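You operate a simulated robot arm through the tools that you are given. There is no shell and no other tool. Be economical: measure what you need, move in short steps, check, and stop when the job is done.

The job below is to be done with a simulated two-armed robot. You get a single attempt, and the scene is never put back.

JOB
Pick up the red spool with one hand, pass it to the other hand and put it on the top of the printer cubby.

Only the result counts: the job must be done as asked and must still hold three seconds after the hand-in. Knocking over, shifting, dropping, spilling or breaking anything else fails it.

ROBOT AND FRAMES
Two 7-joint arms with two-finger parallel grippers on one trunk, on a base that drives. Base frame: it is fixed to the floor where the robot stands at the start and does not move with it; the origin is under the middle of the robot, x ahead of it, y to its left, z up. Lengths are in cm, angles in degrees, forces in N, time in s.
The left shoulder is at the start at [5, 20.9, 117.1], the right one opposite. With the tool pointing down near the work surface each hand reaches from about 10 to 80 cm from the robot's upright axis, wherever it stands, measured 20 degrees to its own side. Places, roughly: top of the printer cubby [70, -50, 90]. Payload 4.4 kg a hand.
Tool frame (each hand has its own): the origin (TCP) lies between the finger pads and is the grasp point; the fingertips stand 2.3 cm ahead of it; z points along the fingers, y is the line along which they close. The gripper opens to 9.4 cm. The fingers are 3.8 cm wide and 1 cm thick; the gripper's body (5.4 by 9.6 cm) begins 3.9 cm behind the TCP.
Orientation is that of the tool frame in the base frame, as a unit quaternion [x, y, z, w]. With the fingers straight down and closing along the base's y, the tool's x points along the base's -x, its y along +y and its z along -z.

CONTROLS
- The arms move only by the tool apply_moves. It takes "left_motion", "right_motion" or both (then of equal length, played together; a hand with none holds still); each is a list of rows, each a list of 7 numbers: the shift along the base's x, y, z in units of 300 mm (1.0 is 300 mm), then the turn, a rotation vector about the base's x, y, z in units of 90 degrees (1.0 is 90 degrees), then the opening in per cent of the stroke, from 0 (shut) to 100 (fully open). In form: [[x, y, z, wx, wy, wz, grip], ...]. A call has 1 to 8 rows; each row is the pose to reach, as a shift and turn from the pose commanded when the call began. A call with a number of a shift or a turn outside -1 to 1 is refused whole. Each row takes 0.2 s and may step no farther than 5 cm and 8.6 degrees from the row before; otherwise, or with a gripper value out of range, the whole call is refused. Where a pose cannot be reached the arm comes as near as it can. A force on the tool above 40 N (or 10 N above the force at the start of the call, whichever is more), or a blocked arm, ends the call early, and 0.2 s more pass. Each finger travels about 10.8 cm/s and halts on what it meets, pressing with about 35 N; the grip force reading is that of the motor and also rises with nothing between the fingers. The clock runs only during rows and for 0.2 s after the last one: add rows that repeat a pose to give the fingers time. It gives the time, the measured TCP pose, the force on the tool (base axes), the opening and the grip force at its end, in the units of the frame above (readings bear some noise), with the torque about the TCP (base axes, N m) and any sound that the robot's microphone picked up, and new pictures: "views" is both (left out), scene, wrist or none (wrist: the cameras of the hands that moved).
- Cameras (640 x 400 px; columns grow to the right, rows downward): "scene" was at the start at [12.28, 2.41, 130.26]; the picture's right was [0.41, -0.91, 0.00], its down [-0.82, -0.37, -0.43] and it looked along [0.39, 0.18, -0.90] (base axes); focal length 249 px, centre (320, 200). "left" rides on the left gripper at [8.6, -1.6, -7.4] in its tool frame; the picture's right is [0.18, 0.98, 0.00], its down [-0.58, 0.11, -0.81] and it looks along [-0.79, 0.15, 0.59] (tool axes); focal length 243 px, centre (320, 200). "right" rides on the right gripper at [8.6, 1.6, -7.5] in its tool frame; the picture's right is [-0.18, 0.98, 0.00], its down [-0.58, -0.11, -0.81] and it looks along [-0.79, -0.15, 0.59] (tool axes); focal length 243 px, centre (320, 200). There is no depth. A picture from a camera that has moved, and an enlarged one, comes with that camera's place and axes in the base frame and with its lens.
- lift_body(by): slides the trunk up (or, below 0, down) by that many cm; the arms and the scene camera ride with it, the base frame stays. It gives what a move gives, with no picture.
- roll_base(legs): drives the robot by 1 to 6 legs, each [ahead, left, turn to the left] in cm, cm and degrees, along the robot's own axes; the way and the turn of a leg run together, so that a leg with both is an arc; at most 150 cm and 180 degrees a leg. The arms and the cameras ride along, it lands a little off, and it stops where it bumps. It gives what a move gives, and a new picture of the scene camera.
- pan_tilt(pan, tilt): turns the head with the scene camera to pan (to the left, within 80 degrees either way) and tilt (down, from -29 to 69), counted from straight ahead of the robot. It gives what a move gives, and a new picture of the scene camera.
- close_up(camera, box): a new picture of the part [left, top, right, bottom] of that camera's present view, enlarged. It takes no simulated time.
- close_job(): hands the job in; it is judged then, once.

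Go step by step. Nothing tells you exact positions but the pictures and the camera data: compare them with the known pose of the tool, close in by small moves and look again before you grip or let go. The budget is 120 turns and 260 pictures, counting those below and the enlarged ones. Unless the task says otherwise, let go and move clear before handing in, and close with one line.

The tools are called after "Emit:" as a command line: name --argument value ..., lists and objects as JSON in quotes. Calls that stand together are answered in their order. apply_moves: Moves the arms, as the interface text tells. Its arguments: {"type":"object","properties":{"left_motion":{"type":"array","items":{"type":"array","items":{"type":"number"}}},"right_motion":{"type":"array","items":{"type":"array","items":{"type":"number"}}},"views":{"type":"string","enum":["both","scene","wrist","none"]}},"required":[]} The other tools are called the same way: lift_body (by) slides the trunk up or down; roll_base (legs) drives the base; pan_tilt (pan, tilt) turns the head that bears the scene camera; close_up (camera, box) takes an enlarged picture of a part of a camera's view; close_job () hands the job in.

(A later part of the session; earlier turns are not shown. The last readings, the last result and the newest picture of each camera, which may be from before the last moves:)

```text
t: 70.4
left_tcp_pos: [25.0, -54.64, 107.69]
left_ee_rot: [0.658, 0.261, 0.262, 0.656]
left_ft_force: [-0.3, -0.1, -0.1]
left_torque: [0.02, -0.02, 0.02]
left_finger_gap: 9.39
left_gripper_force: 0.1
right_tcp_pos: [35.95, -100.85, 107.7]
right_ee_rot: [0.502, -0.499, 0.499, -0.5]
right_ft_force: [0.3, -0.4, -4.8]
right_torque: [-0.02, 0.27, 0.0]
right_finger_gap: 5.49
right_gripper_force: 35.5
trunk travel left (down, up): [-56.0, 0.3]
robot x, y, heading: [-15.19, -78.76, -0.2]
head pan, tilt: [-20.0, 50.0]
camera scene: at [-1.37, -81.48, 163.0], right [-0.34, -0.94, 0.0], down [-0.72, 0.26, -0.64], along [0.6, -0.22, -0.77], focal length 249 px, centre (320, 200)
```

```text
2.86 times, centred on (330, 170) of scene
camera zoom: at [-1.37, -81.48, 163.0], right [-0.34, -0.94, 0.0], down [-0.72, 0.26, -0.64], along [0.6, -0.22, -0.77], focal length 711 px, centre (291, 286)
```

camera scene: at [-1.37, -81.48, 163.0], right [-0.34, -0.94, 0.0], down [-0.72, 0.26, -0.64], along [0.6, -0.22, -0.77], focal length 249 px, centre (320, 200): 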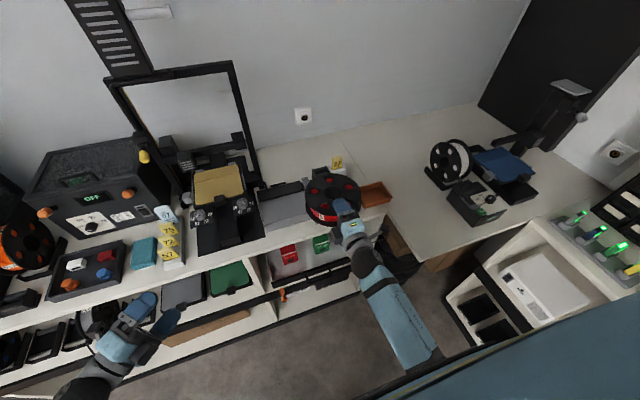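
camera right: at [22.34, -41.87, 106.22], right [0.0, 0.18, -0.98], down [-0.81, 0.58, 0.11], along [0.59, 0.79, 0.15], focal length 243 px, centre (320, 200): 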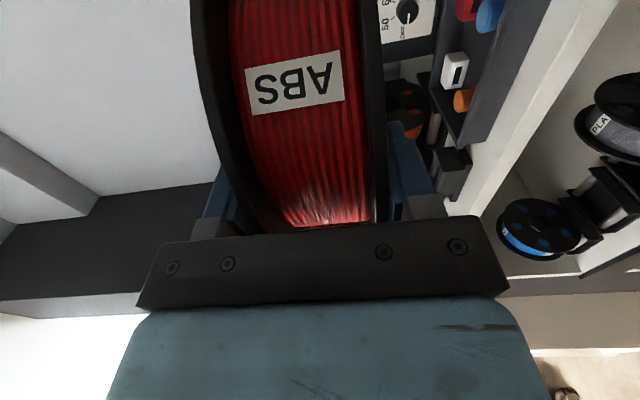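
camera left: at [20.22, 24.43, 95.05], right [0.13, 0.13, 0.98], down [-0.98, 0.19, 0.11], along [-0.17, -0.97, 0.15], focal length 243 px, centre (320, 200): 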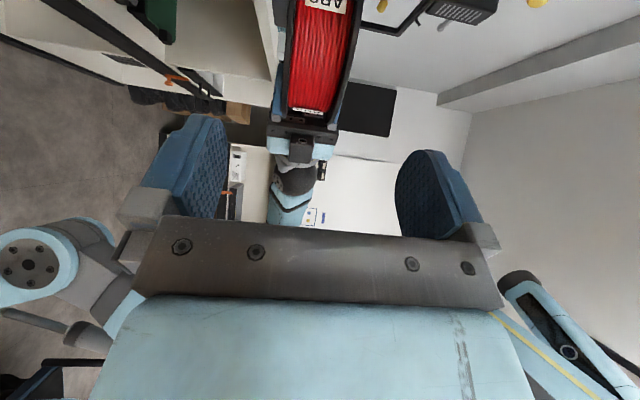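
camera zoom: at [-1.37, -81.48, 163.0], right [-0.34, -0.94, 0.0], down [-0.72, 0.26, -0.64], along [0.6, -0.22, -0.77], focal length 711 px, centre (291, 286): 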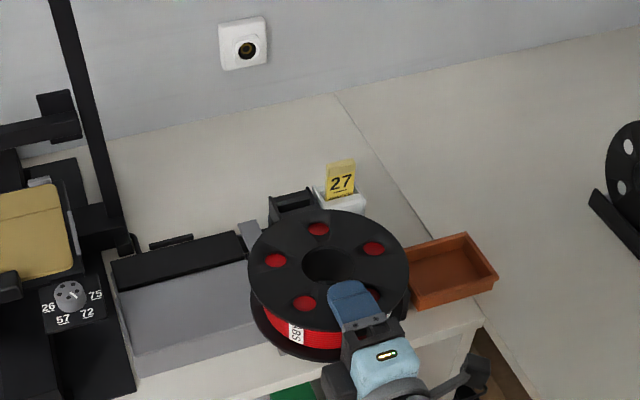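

The free area behind the devices spans about x 68–93, y −86…−124 (wall at x≈93). I'll lay the spool at about (82.5, −97). First tuck the left hand up and back, then drive 20 cm forward.

Emit:
apply_moves --left_motion '[[-0.05, 0.05, 0.1, 0, 0, 0, 100], [-0.1, 0.1, 0.2, 0, 0, 0, 100], [-0.15, 0.15, 0.3, 0, 0, 0, 100]]' --views "none"

Emit:
roll_base --legs '[[19, 0, 0]]'

```text
t: 71.2
left_tcp_pos: [20.51, -50.1, 116.77]
left_ee_rot: [0.658, 0.261, 0.261, 0.657]
left_ft_force: [-0.1, -0.2, 0.2]
left_torque: [0.01, 0.02, -0.01]
left_finger_gap: 9.39
left_gripper_force: 0.0
right_tcp_pos: [35.87, -100.86, 107.8]
right_ee_rot: [0.502, -0.499, 0.498, -0.501]
right_ft_force: [0.2, 0.2, -4.9]
right_torque: [-0.01, 0.29, 0.06]
right_finger_gap: 5.49
right_gripper_force: 35.1
trunk travel left (down, up): [-56.0, 0.3]
robot x, y, heading: [-15.17, -78.92, 0.1]
head pan, tilt: [-20.0, 50.0]
```

```text
t: 72.8
left_tcp_pos: [39.51, -50.07, 116.64]
left_ee_rot: [0.658, 0.262, 0.262, 0.656]
left_ft_force: [0.0, 0.0, 0.2]
left_torque: [0.01, 0.02, 0.0]
left_finger_gap: 9.41
left_gripper_force: 0.1
right_tcp_pos: [54.96, -100.84, 107.74]
right_ee_rot: [0.502, -0.499, 0.499, -0.5]
right_ft_force: [-0.1, 0.1, -5.1]
right_torque: [0.04, 0.25, 0.01]
right_finger_gap: 5.51
right_gripper_force: 34.8
trunk travel left (down, up): [-56.0, 0.3]
robot x, y, heading: [3.71, -78.57, 0.2]
head pan, tilt: [-20.0, 50.0]
camera scene: at [17.63, -81.45, 163.01], right [-0.34, -0.94, 0.0], down [-0.72, 0.26, -0.64], along [0.6, -0.22, -0.77], focal length 249 px, centre (320, 200)
```

scene: 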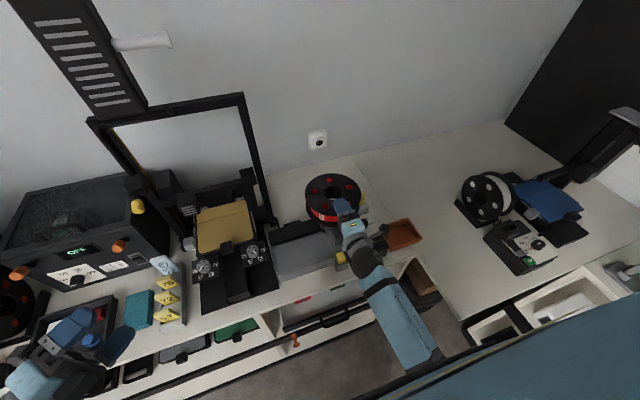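

Extending the right arm over the free spot at height, tilting the hand 15° down.

Emit:
apply_moves --right_motion '[[0.12, 0.04, 0.0, 0, 0.03, 0, 0], [0.25, 0.08, 0.0, 0, 0.06, 0, 0], [0.38, 0.13, 0.0, 0, 0.09, 0, 0], [0.51, 0.13, 0.0, 0, 0.12, 0, 0], [0.63, 0.13, 0.0, 0, 0.15, 0, 0], [0.735, 0.13, 0, 0, 0.167, 0, 0], [0.735, 0.13, 0, 0, 0.167, 0, 0]]' --views "both"

Emit:
close_up --camera "scene" --box '[240, 120, 440, 300]'

```text
t: 74.4
left_tcp_pos: [39.49, -50.14, 116.85]
left_ee_rot: [0.657, 0.261, 0.263, 0.656]
left_ft_force: [0.1, 0.0, -1.2]
left_torque: [-0.02, -0.01, 0.01]
left_finger_gap: 9.35
left_gripper_force: 0.0
right_tcp_pos: [76.96, -96.95, 107.64]
right_ee_rot: [0.563, -0.561, 0.427, -0.431]
right_ft_force: [0.9, -0.1, -4.7]
right_torque: [-0.01, 0.24, 0.0]
right_finger_gap: 5.51
right_gripper_force: 35.2
trunk travel left (down, up): [-56.0, 0.3]
robot x, y, heading: [3.44, -78.63, 0.0]
head pan, tilt: [-20.0, 50.0]
camera scene: at [17.6, -81.47, 163.01], right [-0.34, -0.94, 0.0], down [-0.72, 0.26, -0.64], along [0.6, -0.22, -0.77], focal length 249 px, centre (320, 200)
camera right: at [69.32, -105.53, 108.2], right [-0.26, 0.18, -0.95], down [-0.75, 0.58, 0.32], along [0.61, 0.8, -0.01], focal length 243 px, centre (320, 200)
```

scene: 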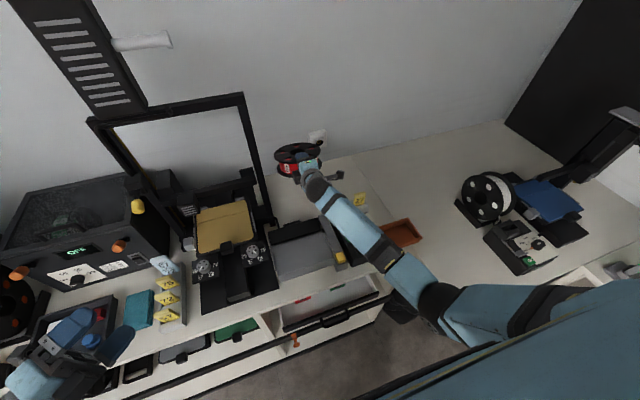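
right: 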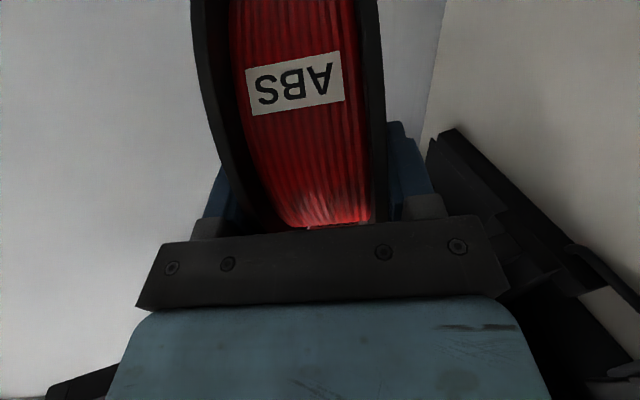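

```text
2.22 times, centred on (340, 210) of scene
camera zoom: at [17.6, -81.47, 163.01], right [-0.34, -0.94, 0.0], down [-0.72, 0.26, -0.64], along [0.6, -0.22, -0.77], focal length 553 px, centre (276, 178)
```

zoom: 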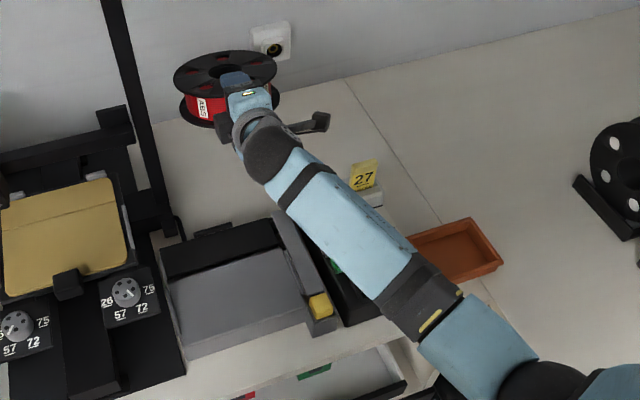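

The spool is over the free spot. Lowering 6 cm and checking clearances of the forearm and camera stalk.

Emit:
apply_moves --right_motion '[[0, 0, -0.1, 0, 0, 0, 0], [0, 0, -0.2, 0, 0, 0, 0], [0, 0, -0.2, 0, 0, 0, 0]]' --views "none"

Emit:
pan_tilt --pan -30 --tilt 45

Emit:
close_up --camera "scene" --box '[180, 80, 400, 280]'

Emit:
close_up --camera "left" --box '[0, 0, 640, 400]'

```text
t: 75.2
left_tcp_pos: [39.58, -50.09, 116.7]
left_ee_rot: [0.658, 0.262, 0.263, 0.656]
left_ft_force: [-0.7, 1.1, -1.4]
left_torque: [-0.01, -0.01, 0.01]
left_finger_gap: 9.39
left_gripper_force: 0.0
right_tcp_pos: [76.96, -96.86, 101.68]
right_ee_rot: [0.563, -0.561, 0.428, -0.43]
right_ft_force: [0.2, -0.1, -4.6]
right_torque: [0.01, 0.24, -0.01]
right_finger_gap: 5.48
right_gripper_force: 34.9
trunk travel left (down, up): [-56.0, 0.3]
robot x, y, heading: [4.04, -79.01, 0.2]
head pan, tilt: [-20.0, 50.0]
```

```text
t: 75.9
left_tcp_pos: [39.51, -50.14, 116.79]
left_ee_rot: [0.658, 0.262, 0.262, 0.655]
left_ft_force: [-1.1, -0.4, 0.1]
left_torque: [-0.06, -0.04, -0.03]
left_finger_gap: 9.41
left_gripper_force: 0.1
right_tcp_pos: [77.06, -96.83, 101.73]
right_ee_rot: [0.562, -0.561, 0.429, -0.431]
right_ft_force: [0.5, -0.7, -4.5]
right_torque: [-0.02, 0.24, -0.02]
right_finger_gap: 5.53
right_gripper_force: 34.6
trunk travel left (down, up): [-56.0, 0.3]
robot x, y, heading: [3.46, -78.66, 0.1]
head pan, tilt: [-30.0, 45.0]
camera scene: at [17.51, -82.87, 163.69], right [-0.5, -0.87, 0.0], down [-0.61, 0.35, -0.71], along [0.61, -0.35, -0.71], focal length 249 px, centre (320, 200)
```

scene: 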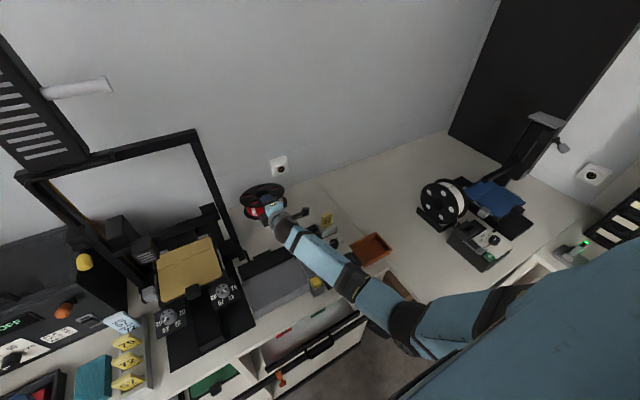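

```text
2.00 times, centred on (290, 180) of scene
camera zoom: at [17.51, -82.87, 163.69], right [-0.5, -0.87, 0.0], down [-0.61, 0.35, -0.71], along [0.61, -0.35, -0.71], focal length 498 px, centre (380, 240)
```

zoom: 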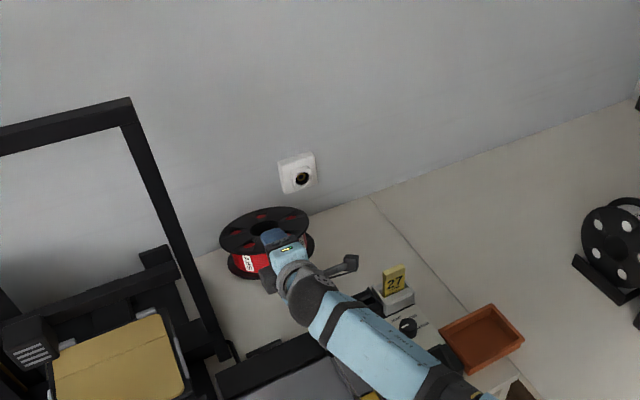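

```text
1.00 times, centred on (320, 200) of left (not enlarged: the box is as wide or as high as the picture)
camera zoom: at [40.74, -38.77, 115.06], right [0.13, 0.12, 0.98], down [-0.98, 0.19, 0.11], along [-0.17, -0.97, 0.15], focal length 243 px, centre (320, 200)
```

zoom: 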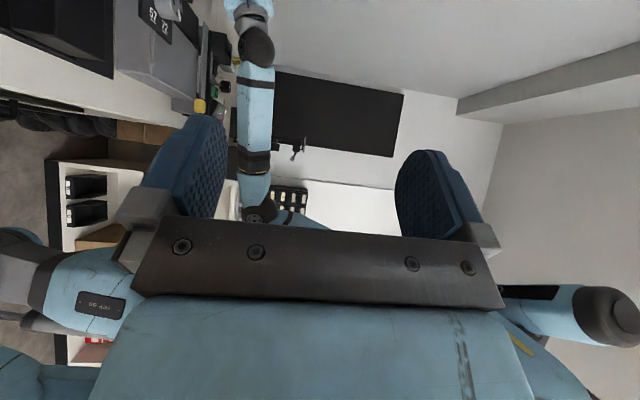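

The left wrist camera gives a side view (picture right = up). I enlarge it to judge the clearance.

Emit:
close_up --camera "left" --box '[120, 0, 320, 130]'

```text
3.08 times, centred on (220, 65) of left
camera zoom: at [40.74, -38.77, 115.06], right [0.13, 0.12, 0.98], down [-0.98, 0.19, 0.11], along [-0.17, -0.97, 0.15], focal length 746 px, centre (628, 615)
```

zoom: 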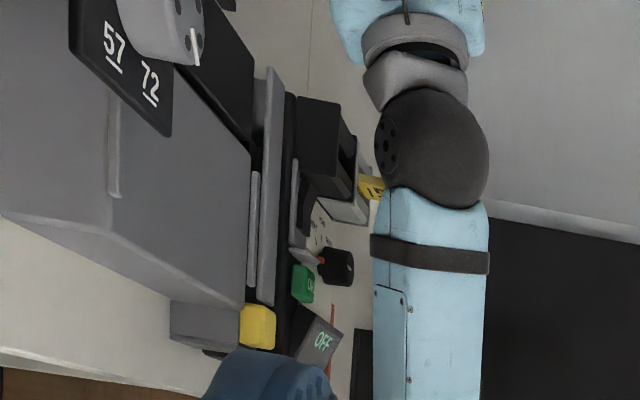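

The neighbouring holder top is at z≈99 (y<−102.7), so I'll shift 3 cm left, tilt to 20° for more wrist clearance, and lower to just above contact.

Emit:
apply_moves --right_motion '[[0, 0.05, 0, 0, 0.03, 0, 0], [0, 0.097, 0, 0, 0.056, 0, 0], [0, 0.097, -0.05, 0, 0.056, 0, 0], [0, 0.097, -0.1, 0, 0.056, 0, 0], [0, 0.097, -0.1, 0, 0.056, 0, 0]]' --views "scene"

Emit:
close_up --camera "left" --box '[120, 0, 320, 130]'

Emit:
close_up --camera "scene" --box '[200, 130, 360, 260]'

```text
t: 77.1
left_tcp_pos: [39.48, -50.15, 116.62]
left_ee_rot: [0.657, 0.261, 0.262, 0.656]
left_ft_force: [0.1, -0.2, -0.6]
left_torque: [-0.03, 0.0, -0.03]
left_finger_gap: 9.41
left_gripper_force: 0.0
right_tcp_pos: [77.04, -93.9, 98.54]
right_ee_rot: [0.581, -0.579, 0.403, -0.406]
right_ft_force: [1.1, -0.5, -5.0]
right_torque: [-0.01, 0.23, 0.01]
right_finger_gap: 5.51
right_gripper_force: 35.1
trunk travel left (down, up): [-56.0, 0.3]
robot x, y, heading: [3.53, -78.54, 0.2]
head pan, tilt: [-30.0, 45.0]
camera scene: at [17.48, -82.87, 163.69], right [-0.5, -0.87, 0.0], down [-0.61, 0.35, -0.71], along [0.61, -0.35, -0.71], focal length 249 px, centre (320, 200)
```

scene: 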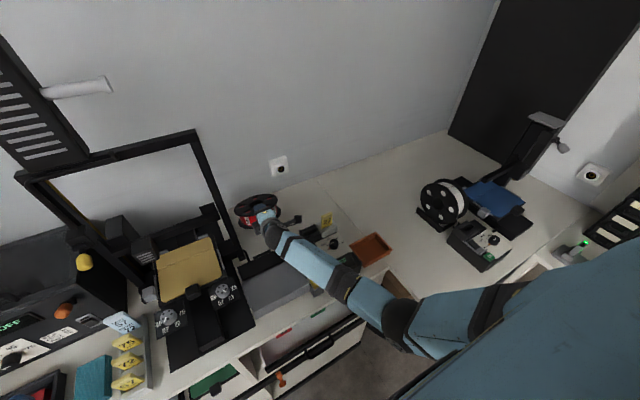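

```text
3.08 times, centred on (220, 65) of left
camera zoom: at [40.73, -38.77, 115.07], right [0.13, 0.12, 0.98], down [-0.98, 0.19, 0.11], along [-0.17, -0.97, 0.15], focal length 746 px, centre (628, 615)
```

zoom: 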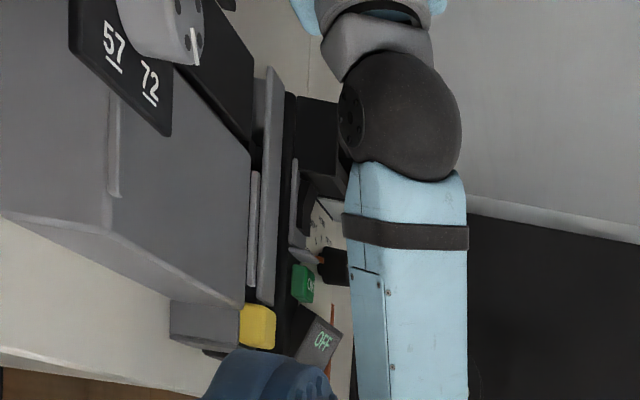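

```text
3.08 times, centred on (280, 195) of scene
camera zoom: at [17.48, -82.87, 163.69], right [-0.5, -0.87, 0.0], down [-0.61, 0.35, -0.71], along [0.61, -0.35, -0.71], focal length 766 px, centre (443, 215)
```

zoom: 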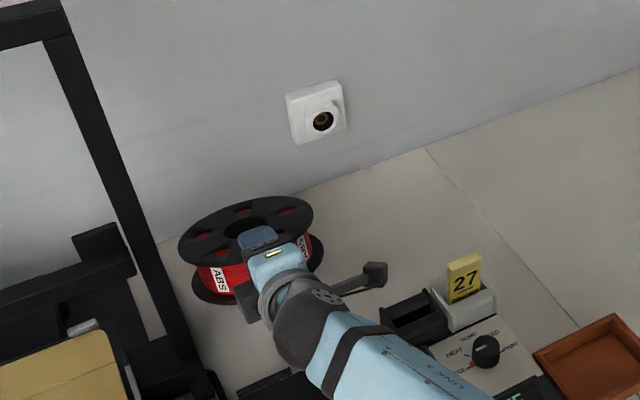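

Clearances look good. I lower in small steps until the far rim touches.

Emit:
apply_moves --right_motion '[[0, 0, -0.02, 0, 0, 0, 0], [0, 0, -0.035, 0, 0, 0, 0], [0, 0, -0.05, 0, 0, 0, 0], [0, 0, -0.05, 0, 0, 0, 0]]' --views "none"

```text
t: 78.1
left_tcp_pos: [39.54, -50.18, 116.59]
left_ee_rot: [0.657, 0.262, 0.263, 0.656]
left_ft_force: [0.0, -0.3, -1.0]
left_torque: [0.03, 0.0, -0.01]
left_finger_gap: 9.4
left_gripper_force: 0.0
right_tcp_pos: [77.03, -94.01, 97.18]
right_ee_rot: [0.581, -0.579, 0.403, -0.406]
right_ft_force: [-0.3, -0.4, -4.4]
right_torque: [-0.02, 0.27, 0.04]
right_finger_gap: 5.47
right_gripper_force: 35.2
trunk travel left (down, up): [-56.0, 0.3]
robot x, y, heading: [3.65, -78.66, 0.3]
head pan, tilt: [-30.0, 45.0]
```

Emit:
apply_moves --right_motion '[[0, 0, -0.015, 0, 0, 0, 0], [0, 0, -0.03, 0, 0, 0, 0], [0, 0, -0.045, 0, 0, 0, 0], [0, 0, -0.06, 0, 0, 0, 0], [0, 0, -0.06, 0, 0, 0, 0]]' --views "none"

Emit:
close_up --camera "scene" --box '[200, 130, 360, 260]'

Emit:
close_up --camera "left" --box '[120, 0, 320, 130]'

```text
t: 79.3
left_tcp_pos: [39.32, -50.19, 116.79]
left_ee_rot: [0.658, 0.261, 0.263, 0.656]
left_ft_force: [0.3, 0.3, 0.0]
left_torque: [0.0, -0.01, -0.02]
left_finger_gap: 9.39
left_gripper_force: 0.0
right_tcp_pos: [76.77, -93.92, 95.82]
right_ee_rot: [0.58, -0.577, 0.405, -0.409]
right_ft_force: [-2.2, -3.1, 17.9]
right_torque: [-0.05, -2.39, -0.32]
right_finger_gap: 5.58
right_gripper_force: 34.8
trunk travel left (down, up): [-56.0, 0.3]
robot x, y, heading: [3.37, -78.57, -0.0]
head pan, tilt: [-30.0, 45.0]
```

```text
3.08 times, centred on (280, 195) of scene
camera zoom: at [17.06, -82.84, 163.76], right [-0.5, -0.87, 0.0], down [-0.61, 0.35, -0.71], along [0.61, -0.35, -0.71], focal length 766 px, centre (443, 215)
```

zoom: 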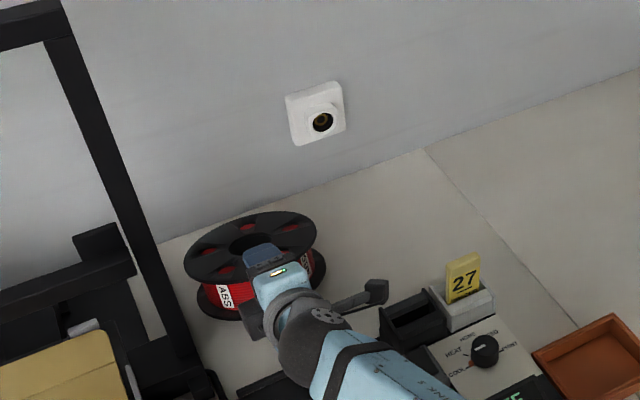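

```text
3.08 times, centred on (220, 65) of left
camera zoom: at [40.46, -38.75, 115.2], right [0.13, 0.12, 0.98], down [-0.98, 0.19, 0.11], along [-0.17, -0.97, 0.15], focal length 746 px, centre (628, 615)
```

zoom: 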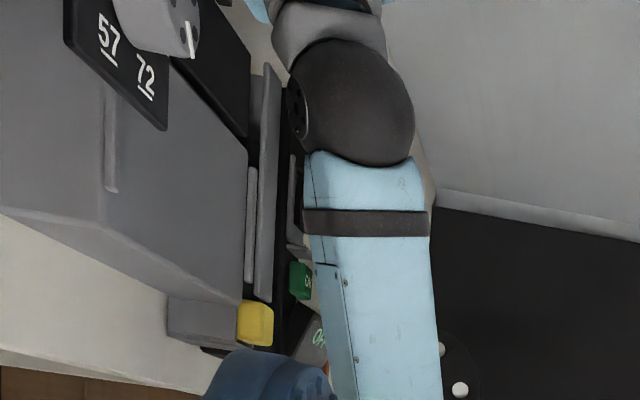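

The far rim is on the counter (about 20 N). I ease up ~0.7 cm to relieve pressure, then open the gripper partly.

Emit:
apply_moves --right_motion '[[0, 0, 0.02, 0, 0, 0, 0], [0, 0, 0.025, 0, 0, 0, 0], [0, 0, 0.025, 0, 0, 0, 0]]' --views "none"

```text
t: 80.1
left_tcp_pos: [39.5, -50.08, 116.77]
left_ee_rot: [0.657, 0.261, 0.262, 0.656]
left_ft_force: [0.2, -0.5, -0.5]
left_torque: [-0.02, -0.02, -0.01]
left_finger_gap: 9.38
left_gripper_force: 0.0
right_tcp_pos: [76.8, -94.06, 96.15]
right_ee_rot: [0.581, -0.579, 0.402, -0.406]
right_ft_force: [0.6, 0.5, 2.8]
right_torque: [0.1, -0.66, 0.11]
right_finger_gap: 5.53
right_gripper_force: 35.0
trunk travel left (down, up): [-56.0, 0.3]
robot x, y, heading: [3.84, -78.44, 0.3]
head pan, tilt: [-30.0, 45.0]
```

Light contact now. Opening slowly to about 7.5 cm.

Emit:
apply_moves --right_motion '[[0, 0, 0, 0, 0, 0, 60], [0, 0, 0, 0, 0, 0, 64], [0, 0, 0, 0, 0, 0, 68], [0, 0, 0, 0, 0, 0, 72], [0, 0, 0, 0, 0, 0, 76], [0, 0, 0, 0, 0, 0, 80], [0, 0, 0, 0, 0, 0, 80]]' --views "both"

Emit:
close_up --camera "scene" --box '[200, 130, 360, 260]'

```text
t: 81.7
left_tcp_pos: [39.49, -50.07, 116.79]
left_ee_rot: [0.658, 0.261, 0.263, 0.656]
left_ft_force: [-1.5, 1.1, -0.4]
left_torque: [-0.01, 0.0, 0.01]
left_finger_gap: 9.39
left_gripper_force: 0.1
right_tcp_pos: [76.96, -93.96, 96.22]
right_ee_rot: [0.581, -0.579, 0.403, -0.406]
right_ft_force: [0.5, 0.7, -1.5]
right_torque: [0.01, -0.04, 0.01]
right_finger_gap: 7.61
right_gripper_force: 1.1
trunk travel left (down, up): [-56.0, 0.3]
robot x, y, heading: [3.82, -78.62, 0.3]
head pan, tilt: [-30.0, 45.0]
camera scene: at [17.45, -82.87, 163.7], right [-0.5, -0.87, 0.0], down [-0.61, 0.35, -0.71], along [0.61, -0.35, -0.71], focal length 249 px, centre (320, 200)
camera right: at [69.39, -102.63, 97.34], right [-0.34, 0.18, -0.92], down [-0.72, 0.58, 0.38], along [0.6, 0.8, -0.06], focal length 243 px, centre (320, 200)
```

scene: 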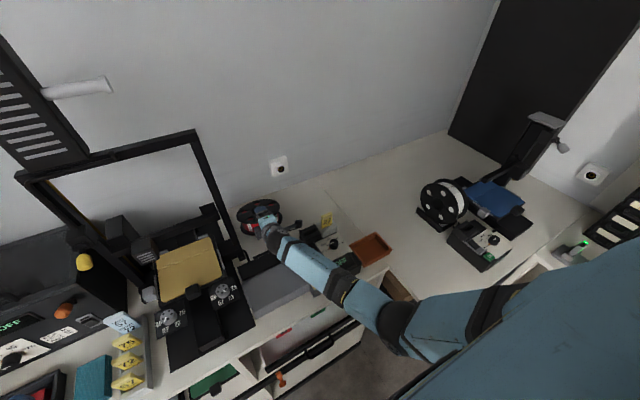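
right: 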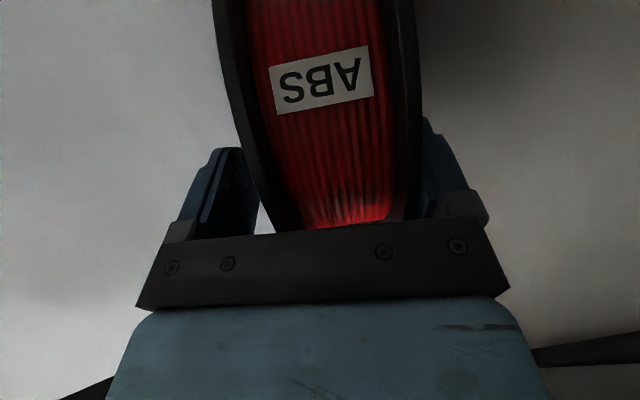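

```text
3.08 times, centred on (280, 195) of scene
camera zoom: at [17.45, -82.87, 163.7], right [-0.5, -0.87, 0.0], down [-0.61, 0.35, -0.71], along [0.61, -0.35, -0.71], focal length 766 px, centre (443, 215)
```

zoom: 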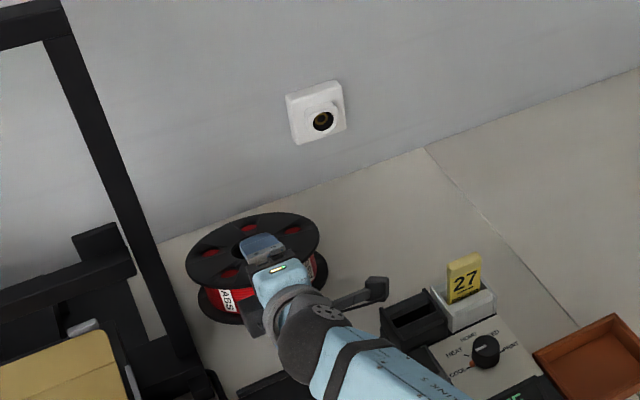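

The spool now rests between counter and the lower finger. I lower slightly, then slide the fingers out back and to the left (keeping the camera stalk clear of the black holder).

Emit:
apply_moves --right_motion '[[0, 0, -0.015, 0, 0, 0, 80], [0, 0, -0.03, 0, 0, 0, 80], [-0.03, 0.025, -0.025, 0, 0, 0, 80], [-0.06, 0.05, -0.018, 0, 0, 0, 80], [-0.09, 0.075, -0.012, 0, 0, 0, 80], [-0.12, 0.1, -0.006, 0, 0, 0, 80], [-0.155, 0.117, 0.0, 0, 0, 0, 80]]' --views "both"

Emit:
close_up --camera "scene" --box '[200, 130, 360, 260]'

```text
t: 82.7
left_tcp_pos: [39.73, -50.09, 116.71]
left_ee_rot: [0.658, 0.261, 0.261, 0.656]
left_ft_force: [0.5, 0.9, 0.5]
left_torque: [0.01, -0.04, 0.0]
left_finger_gap: 9.37
left_gripper_force: 0.1
right_tcp_pos: [76.09, -93.22, 96.17]
right_ee_rot: [-0.577, 0.579, -0.408, 0.407]
right_ft_force: [16.0, -3.2, -1.3]
right_torque: [0.06, -0.22, 0.23]
right_finger_gap: 7.59
right_gripper_force: 0.5
trunk travel left (down, up): [-56.0, 0.3]
robot x, y, heading: [3.68, -78.88, -0.3]
head pan, tilt: [-30.0, 45.0]
stopped in row 4 (right hand): the force on the tool passed its limit at 48 N (the readings are from after the stop); the commanded pose is now the measured one
camera scene: at [17.6, -82.92, 163.69], right [-0.5, -0.87, 0.0], down [-0.61, 0.35, -0.71], along [0.61, -0.35, -0.71], focal length 249 px, centre (320, 200)
camera right: at [68.45, -101.93, 97.22], right [-0.33, 0.18, -0.93], down [-0.72, 0.58, 0.37], along [0.61, 0.79, -0.06], focal length 243 px, centre (320, 200)
```

scene: 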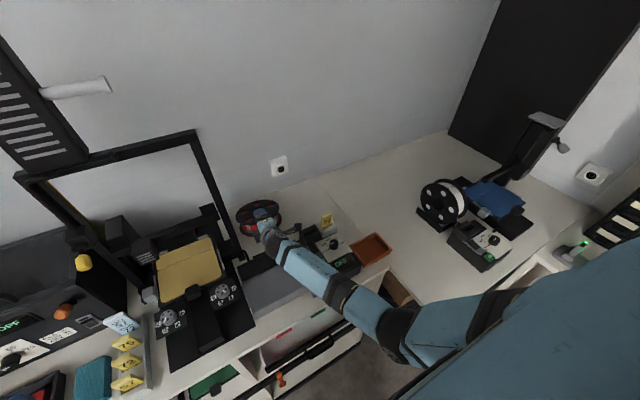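
right: 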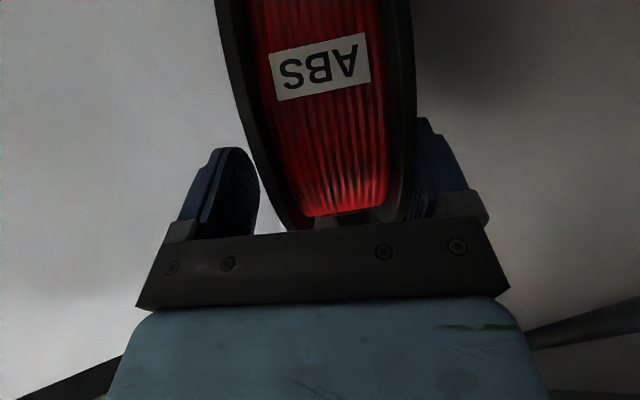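

```text
3.08 times, centred on (280, 195) of scene
camera zoom: at [17.6, -82.92, 163.69], right [-0.5, -0.87, 0.0], down [-0.61, 0.35, -0.71], along [0.61, -0.35, -0.71], focal length 766 px, centre (443, 215)
```

zoom: 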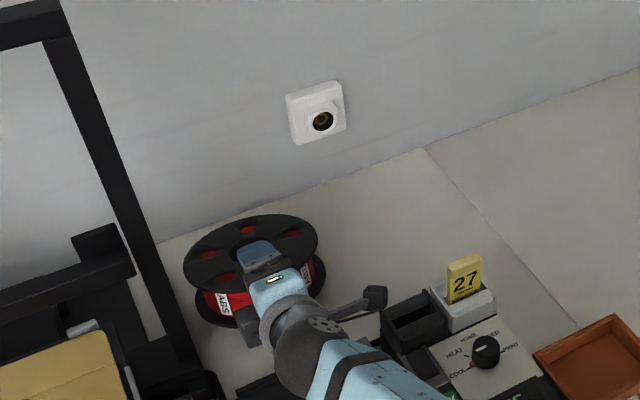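

The retreat met resistance (force near the fingertips), nothing seems displaced. I'll check the present force with a tiny move along the tool axis.

Emit:
apply_moves --right_motion '[[0, 0, 0, 0, 0, 0, 86], [-0.01, 0, 0.0036, 0, 0, 0, 86], [-0.02, 0, 0.0073, 0, 0, 0, 86]]' --views "wrist"

Emit:
close_up --camera "scene" --box '[225, 180, 315, 250]'

```text
t: 83.4
left_tcp_pos: [39.68, -50.16, 116.72]
left_ee_rot: [0.658, 0.262, 0.261, 0.656]
left_ft_force: [-0.5, 0.0, -0.7]
left_torque: [0.0, 0.0, -0.01]
left_finger_gap: 9.41
left_gripper_force: 0.2
right_tcp_pos: [75.97, -93.29, 96.72]
right_ee_rot: [-0.576, 0.577, -0.41, 0.41]
right_ft_force: [21.2, -2.0, -2.6]
right_torque: [0.42, -0.37, 0.48]
right_finger_gap: 8.17
right_gripper_force: 1.3
trunk travel left (down, up): [-56.0, 0.3]
robot x, y, heading: [3.75, -79.11, 0.3]
head pan, tilt: [-30.0, 45.0]
stopped in row 3 (right hand): the force on the tool passed its limit at 43 N (the readings are from after the stop); the commanded pose is now the measured one
camera right: at [68.38, -101.93, 97.7], right [-0.32, 0.19, -0.93], down [-0.72, 0.58, 0.37], along [0.61, 0.79, -0.05], focal length 243 px, centre (320, 200)
```

right: 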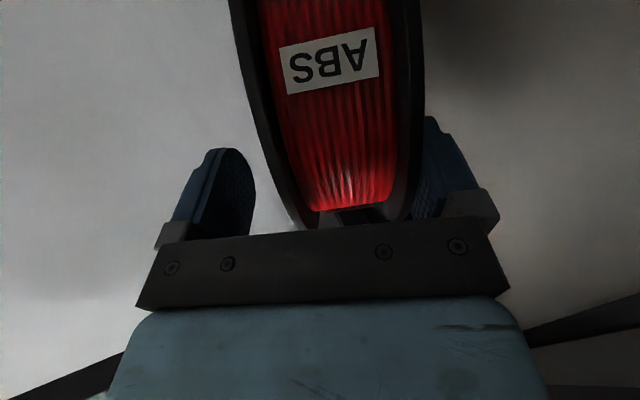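

```text
5.71 times, centred on (270, 215) of scene
camera zoom: at [17.66, -82.86, 163.68], right [-0.5, -0.87, 0.0], down [-0.61, 0.35, -0.71], along [0.61, -0.35, -0.71], focal length 1422 px, centre (606, 114)
```

zoom: 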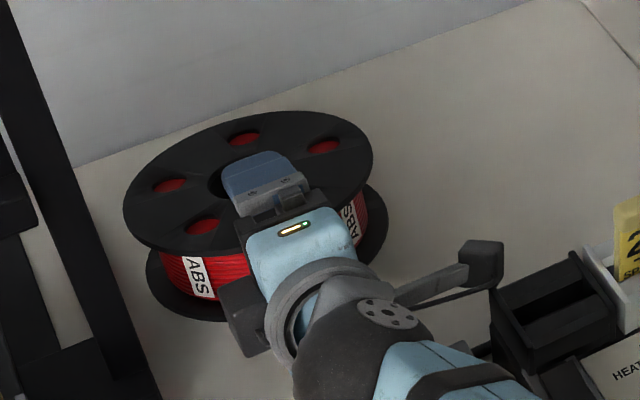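

The camera stalk is almost certainly catching the black holder's back face. I relieve forward slightly, then move the hand left ~3.5 cm before retreating.

Emit:
apply_moves --right_motion '[[0.02, 0, 0, 0, 0, 0, 86], [0.02, 0.03, 0, 0, 0, 0, 86], [0.02, 0.06, 0, 0, 0, 0, 86], [0.02, 0.09, 0, 0, 0, 0, 86], [0.02, 0.115, 0, 0, 0, 0, 86], [0.02, 0.115, 0, 0, 0, 0, 86]]' --views "wrist"

Emit:
close_up --camera "scene" --box '[215, 170, 335, 265]'

```text
t: 84.8
left_tcp_pos: [39.55, -50.12, 116.7]
left_ee_rot: [0.657, 0.262, 0.262, 0.656]
left_ft_force: [0.0, -0.2, 0.0]
left_torque: [-0.02, -0.02, 0.02]
left_finger_gap: 9.38
left_gripper_force: 0.0
right_tcp_pos: [76.36, -89.77, 96.45]
right_ee_rot: [-0.577, 0.578, -0.408, 0.409]
right_ft_force: [-0.5, 0.5, -2.3]
right_torque: [0.05, -0.02, -0.02]
right_finger_gap: 8.2
right_gripper_force: 0.9
trunk travel left (down, up): [-56.0, 0.3]
robot x, y, heading: [3.81, -78.49, 0.1]
head pan, tilt: [-30.0, 45.0]
camera right: at [68.78, -98.43, 97.58], right [-0.33, 0.18, -0.93], down [-0.72, 0.58, 0.37], along [0.61, 0.79, -0.06], focal length 243 px, centre (320, 200)
```

right: 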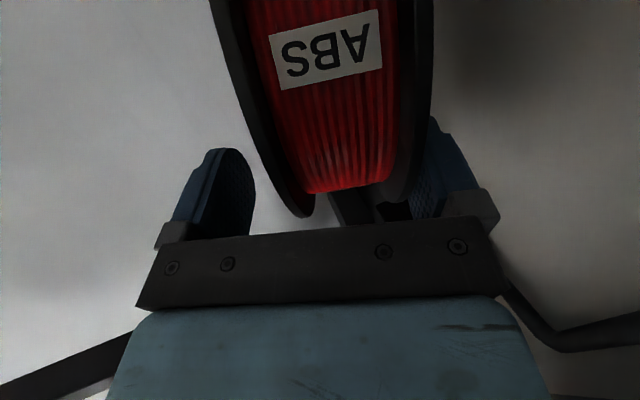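

```text
4.21 times, centred on (275, 218) of scene
camera zoom: at [17.53, -82.9, 163.7], right [-0.5, -0.87, 0.0], down [-0.61, 0.35, -0.71], along [0.61, -0.35, -0.71], focal length 1048 px, centre (510, 126)
```

zoom: 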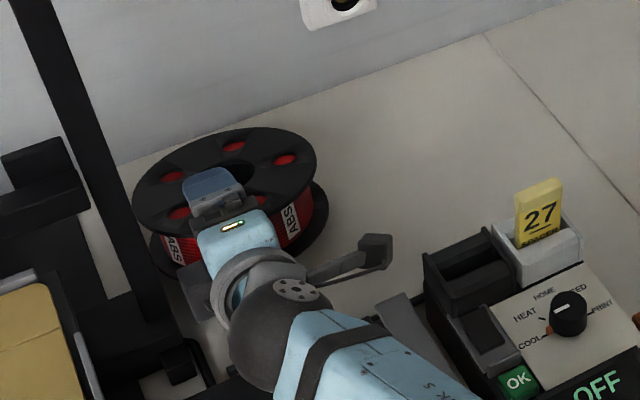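

The stalk is now clear of the holder and forces are nil. Retreating back along the fingers in small steps.

Emit:
apply_moves --right_motion '[[-0.03, 0, 0.005, 0, 0, 0, 86], [-0.06, 0, 0.01, 0, 0, 0, 86], [-0.09, 0, 0.015, 0, 0, 0, 86], [-0.12, 0, 0.02, 0, 0, 0, 86], [-0.15, 0, 0.025, 0, 0, 0, 86]]' --views "wrist"

Emit:
close_up --camera "scene" --box '[215, 170, 335, 265]'

```text
t: 86.0
left_tcp_pos: [39.83, -50.0, 116.45]
left_ee_rot: [0.657, 0.264, 0.261, 0.657]
left_ft_force: [-0.6, 0.0, 0.6]
left_torque: [0.03, 0.0, 0.02]
left_finger_gap: 9.41
left_gripper_force: 0.0
right_tcp_pos: [72.33, -89.91, 97.5]
right_ee_rot: [-0.575, 0.576, -0.411, 0.41]
right_ft_force: [31.7, 0.4, 6.2]
right_torque: [0.07, -0.51, -0.08]
right_finger_gap: 8.14
right_gripper_force: 0.4
trunk travel left (down, up): [-56.0, 0.3]
robot x, y, heading: [3.67, -78.72, 0.2]
head pan, tilt: [-30.0, 45.0]
camera right: at [64.69, -98.42, 98.6], right [-0.32, 0.18, -0.93], down [-0.73, 0.58, 0.37], along [0.61, 0.79, -0.05], focal length 243 px, centre (320, 200)
```

right: 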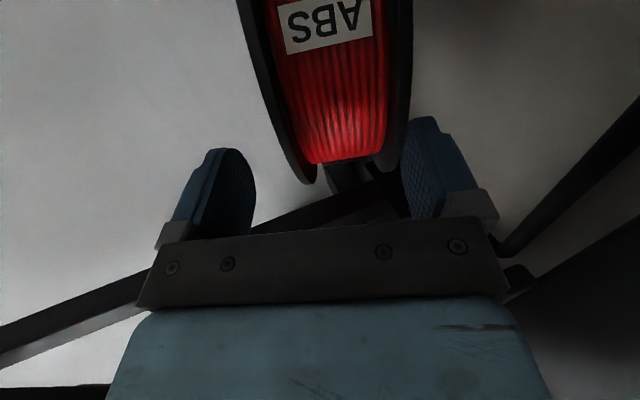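

```text
4.21 times, centred on (275, 218) of scene
camera zoom: at [17.92, -82.86, 163.68], right [-0.5, -0.87, 0.0], down [-0.61, 0.35, -0.71], along [0.61, -0.35, -0.71], focal length 1048 px, centre (510, 126)
```

zoom: 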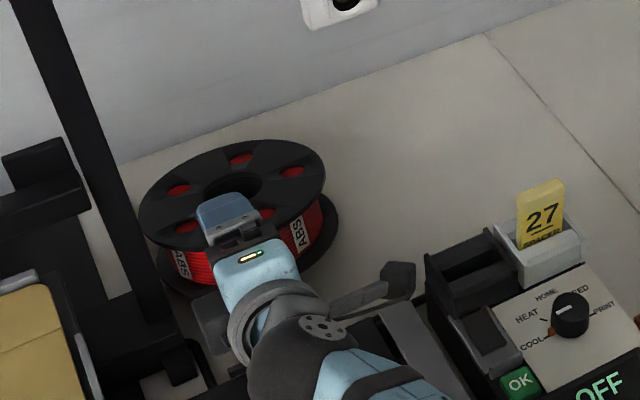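

The gripper body's underside seems to catch the back edge of the grey device (nothing moved). The fingertips are almost out, so I relieve forward and lift before retreating.

Emit:
apply_moves --right_motion '[[0.012, 0, 0.01, 0, 0, 0, 86], [0.012, 0, 0.03, 0, 0, 0, 86], [0.012, 0, 0.05, 0, 0, 0, 86]]' --views "wrist"

Emit:
close_up --camera "scene" --box '[215, 170, 335, 265]'

Emit:
close_up --camera "left" --box '[120, 0, 320, 130]'

```text
t: 86.8
left_tcp_pos: [39.64, -50.13, 116.7]
left_ee_rot: [0.657, 0.262, 0.262, 0.657]
left_ft_force: [-0.1, 0.7, -0.2]
left_torque: [-0.01, 0.02, 0.0]
left_finger_gap: 9.41
left_gripper_force: 0.0
right_tcp_pos: [72.3, -89.87, 98.71]
right_ee_rot: [-0.577, 0.578, -0.409, 0.407]
right_ft_force: [8.1, 1.6, -1.8]
right_torque: [0.08, -0.17, -0.09]
right_finger_gap: 8.05
right_gripper_force: 0.0
trunk travel left (down, up): [-56.0, 0.3]
robot x, y, heading: [3.93, -78.61, 0.4]
head pan, tilt: [-30.0, 45.0]
heard: click
camera right: at [64.62, -98.42, 99.81], right [-0.33, 0.18, -0.93], down [-0.72, 0.58, 0.37], along [0.61, 0.79, -0.06], focal length 243 px, centre (320, 200)
```

right: 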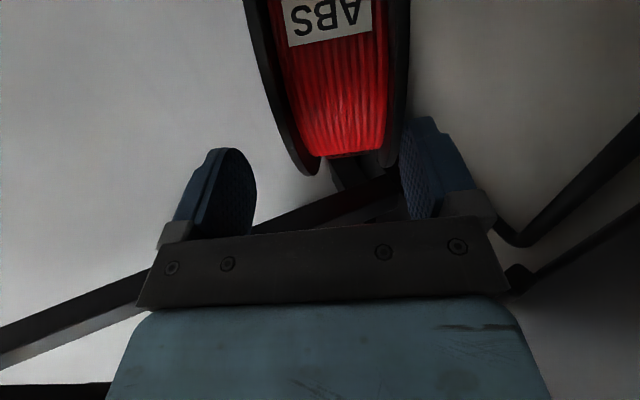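

```text
4.21 times, centred on (275, 218) of scene
camera zoom: at [17.6, -82.86, 163.69], right [-0.5, -0.87, 0.0], down [-0.61, 0.35, -0.71], along [0.61, -0.35, -0.71], focal length 1048 px, centre (510, 126)
```

zoom: 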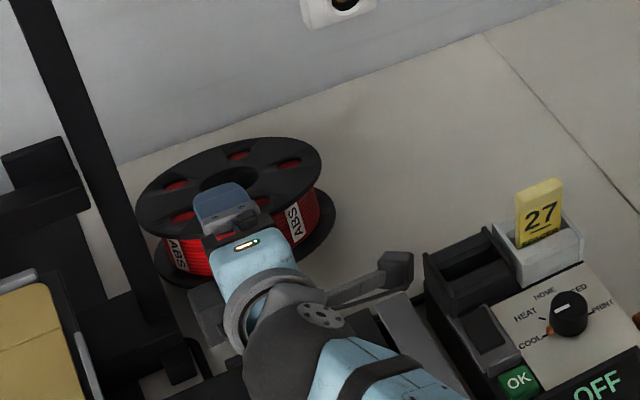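

```text
3.08 times, centred on (220, 65) of left
camera zoom: at [40.82, -38.77, 115.04], right [0.13, 0.13, 0.98], down [-0.98, 0.19, 0.11], along [-0.17, -0.97, 0.15], focal length 746 px, centre (628, 615)
```

zoom: 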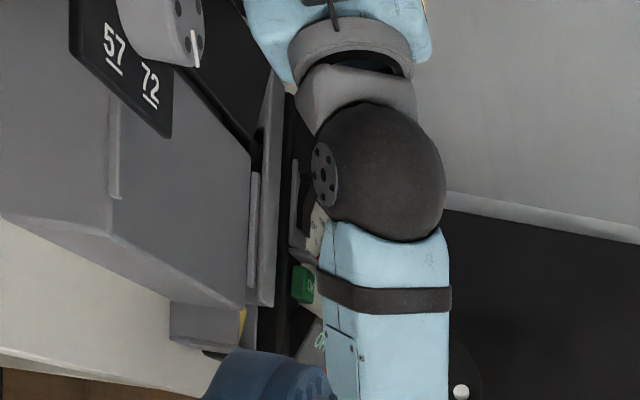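

I heard a click and the yellow-handled part may have been touched; I need to see. I lift a little more and look at it.

Emit:
apply_moves --right_motion '[[0.0, 0, 0.03, 0, 0, 0, 86], [0.0, 0, 0.06, 0, 0, 0, 86]]' --views "scene"

Emit:
close_up --camera "scene" --box '[215, 190, 375, 310]'

Emit:
close_up --camera "left" --box '[120, 0, 320, 130]'

```text
t: 87.4
left_tcp_pos: [39.72, -50.15, 116.76]
left_ee_rot: [0.658, 0.261, 0.262, 0.656]
left_ft_force: [-0.4, -0.2, 0.1]
left_torque: [0.01, 0.02, 0.0]
left_finger_gap: 9.39
left_gripper_force: 0.0
right_tcp_pos: [72.28, -89.68, 100.59]
right_ee_rot: [0.577, -0.577, 0.409, -0.408]
right_ft_force: [-1.1, -0.8, -1.4]
right_torque: [0.0, 0.05, -0.03]
right_finger_gap: 8.18
right_gripper_force: 0.9
trunk travel left (down, up): [-56.0, 0.3]
robot x, y, heading: [3.63, -78.43, 0.1]
head pan, tilt: [-30.0, 45.0]
camera scene: at [17.52, -82.88, 163.7], right [-0.5, -0.87, 0.0], down [-0.61, 0.35, -0.71], along [0.61, -0.35, -0.71], focal length 249 px, centre (320, 200)
```

scene: 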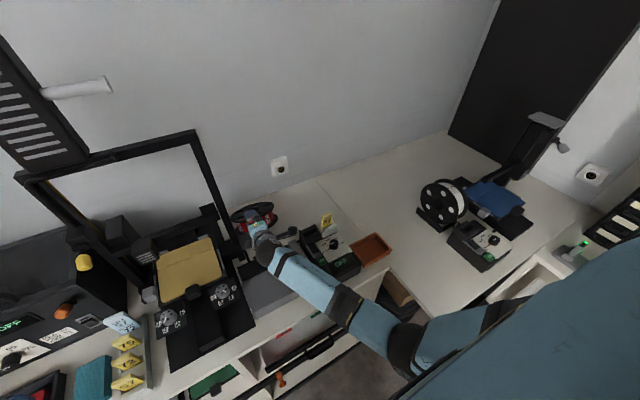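

```text
3.33 times, centred on (295, 250) of scene
camera zoom: at [17.52, -82.88, 163.7], right [-0.5, -0.87, 0.0], down [-0.61, 0.35, -0.71], along [0.61, -0.35, -0.71], focal length 830 px, centre (403, 33)
```

zoom: 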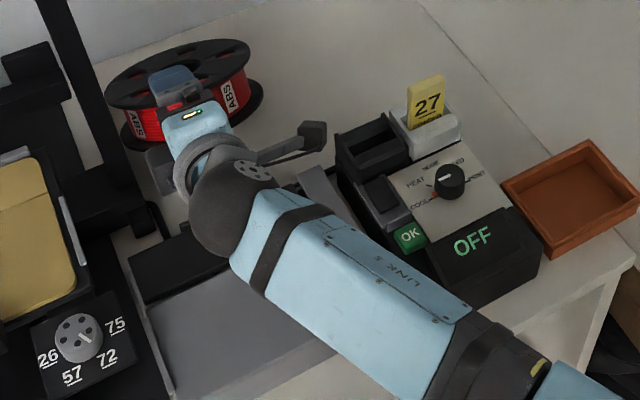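

```text
3.08 times, centred on (220, 65) of left
camera zoom: at [40.78, -38.79, 115.08], right [0.13, 0.12, 0.98], down [-0.98, 0.19, 0.11], along [-0.17, -0.97, 0.15], focal length 746 px, centre (628, 615)
```

zoom: 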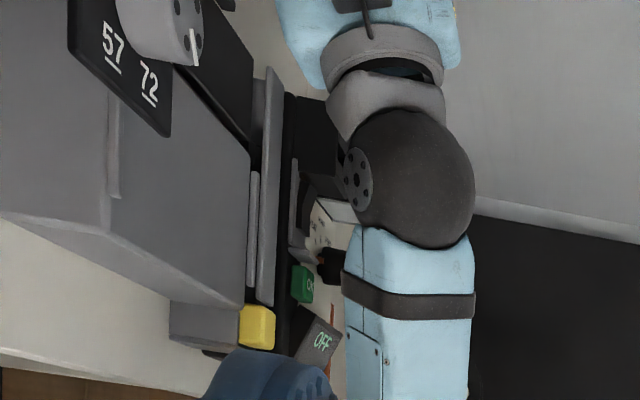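

The lever sprang back to its earlier state. The spool's near rim still rests on the lower fingertip, so I pitch the hand steeper (about that fingertip) so that the tip can be lowered without the gripper body reaching the device.

Emit:
apply_moves --right_motion '[[0.02, 0, 0, 0, 0.09, 0, 86], [0.045, 0, 0, 0, 0.18, 0, 86], [0.067, 0, -0.003, 0, 0.275, 0, 86], [0.067, 0, -0.003, 0, 0.275, 0, 86]]' --views "wrist"

Emit:
close_up --camera "scene" --box '[215, 170, 335, 265]'

```text
t: 88.4
left_tcp_pos: [39.64, -50.1, 116.89]
left_ee_rot: [0.658, 0.262, 0.262, 0.656]
left_ft_force: [0.0, -0.1, 0.5]
left_torque: [0.04, 0.02, 0.0]
left_finger_gap: 9.39
left_gripper_force: 0.0
right_tcp_pos: [74.33, -89.87, 100.54]
right_ee_rot: [0.651, -0.651, 0.276, -0.275]
right_ft_force: [0.4, -0.3, 0.3]
right_torque: [-0.01, -0.01, 0.0]
right_finger_gap: 8.09
right_gripper_force: 0.0
trunk travel left (down, up): [-56.0, 0.3]
robot x, y, heading: [3.78, -79.04, 0.2]
head pan, tilt: [-30.0, 45.0]
camera right: at [67.75, -98.46, 104.7], right [-0.68, 0.18, -0.71], down [-0.5, 0.58, 0.64], along [0.53, 0.79, -0.31], focal length 243 px, centre (320, 200)
```

right: 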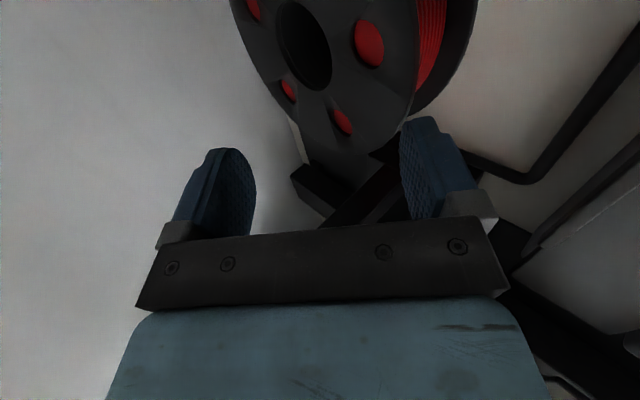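

```text
4.21 times, centred on (275, 218) of scene
camera zoom: at [17.46, -82.89, 163.71], right [-0.5, -0.87, 0.0], down [-0.61, 0.35, -0.71], along [0.61, -0.35, -0.71], focal length 1048 px, centre (510, 126)
```

zoom: 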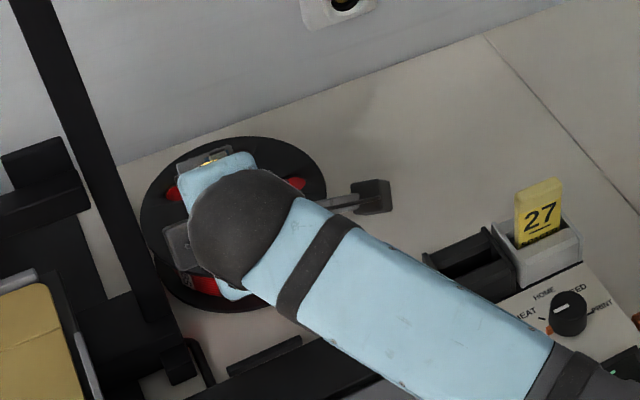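

The spool now appears to lie flat on the counter, free of the fingers (zero force). I lift the hand straight up and back to check.

Emit:
apply_moves --right_motion '[[0, 0, 0.05, 0, 0, 0, 86], [0, 0, 0.15, 0, 0, 0, 86], [-0.03, 0, 0.27, 0, 0, 0, 86], [-0.13, 0, 0.37, 0, 0, 0, 86], [-0.27, 0, 0.42, 0, 0, 0, 86], [-0.4, 0, 0.42, 0, 0, 0, 86]]' --views "scene"

Emit:
close_up --camera "scene" --box '[200, 170, 400, 310]'

```text
t: 89.8
left_tcp_pos: [39.51, -50.23, 116.77]
left_ee_rot: [0.657, 0.261, 0.263, 0.656]
left_ft_force: [-0.2, -0.4, 0.2]
left_torque: [0.01, -0.02, 0.01]
left_finger_gap: 9.4
left_gripper_force: 0.0
right_tcp_pos: [62.05, -89.92, 113.3]
right_ee_rot: [-0.651, 0.652, -0.276, 0.275]
right_ft_force: [-0.2, 0.0, -0.3]
right_torque: [0.0, 0.01, -0.02]
right_finger_gap: 8.08
right_gripper_force: 0.0
trunk travel left (down, up): [-56.0, 0.3]
robot x, y, heading: [3.87, -78.63, 0.3]
head pan, tilt: [-30.0, 45.0]
camera scene: at [17.38, -82.93, 163.71], right [-0.5, -0.87, 0.0], down [-0.61, 0.35, -0.71], along [0.61, -0.35, -0.71], focal length 249 px, centre (320, 200)
```

scene: 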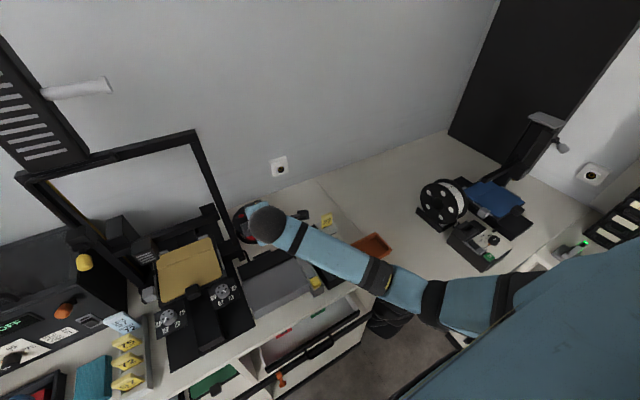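

```text
2.86 times, centred on (300, 240) of scene
camera zoom: at [17.38, -82.93, 163.71], right [-0.5, -0.87, 0.0], down [-0.61, 0.35, -0.71], along [0.61, -0.35, -0.71], focal length 711 px, centre (377, 86)
```

zoom: 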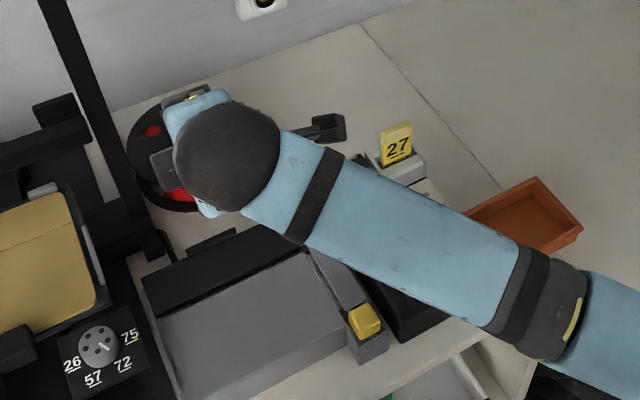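

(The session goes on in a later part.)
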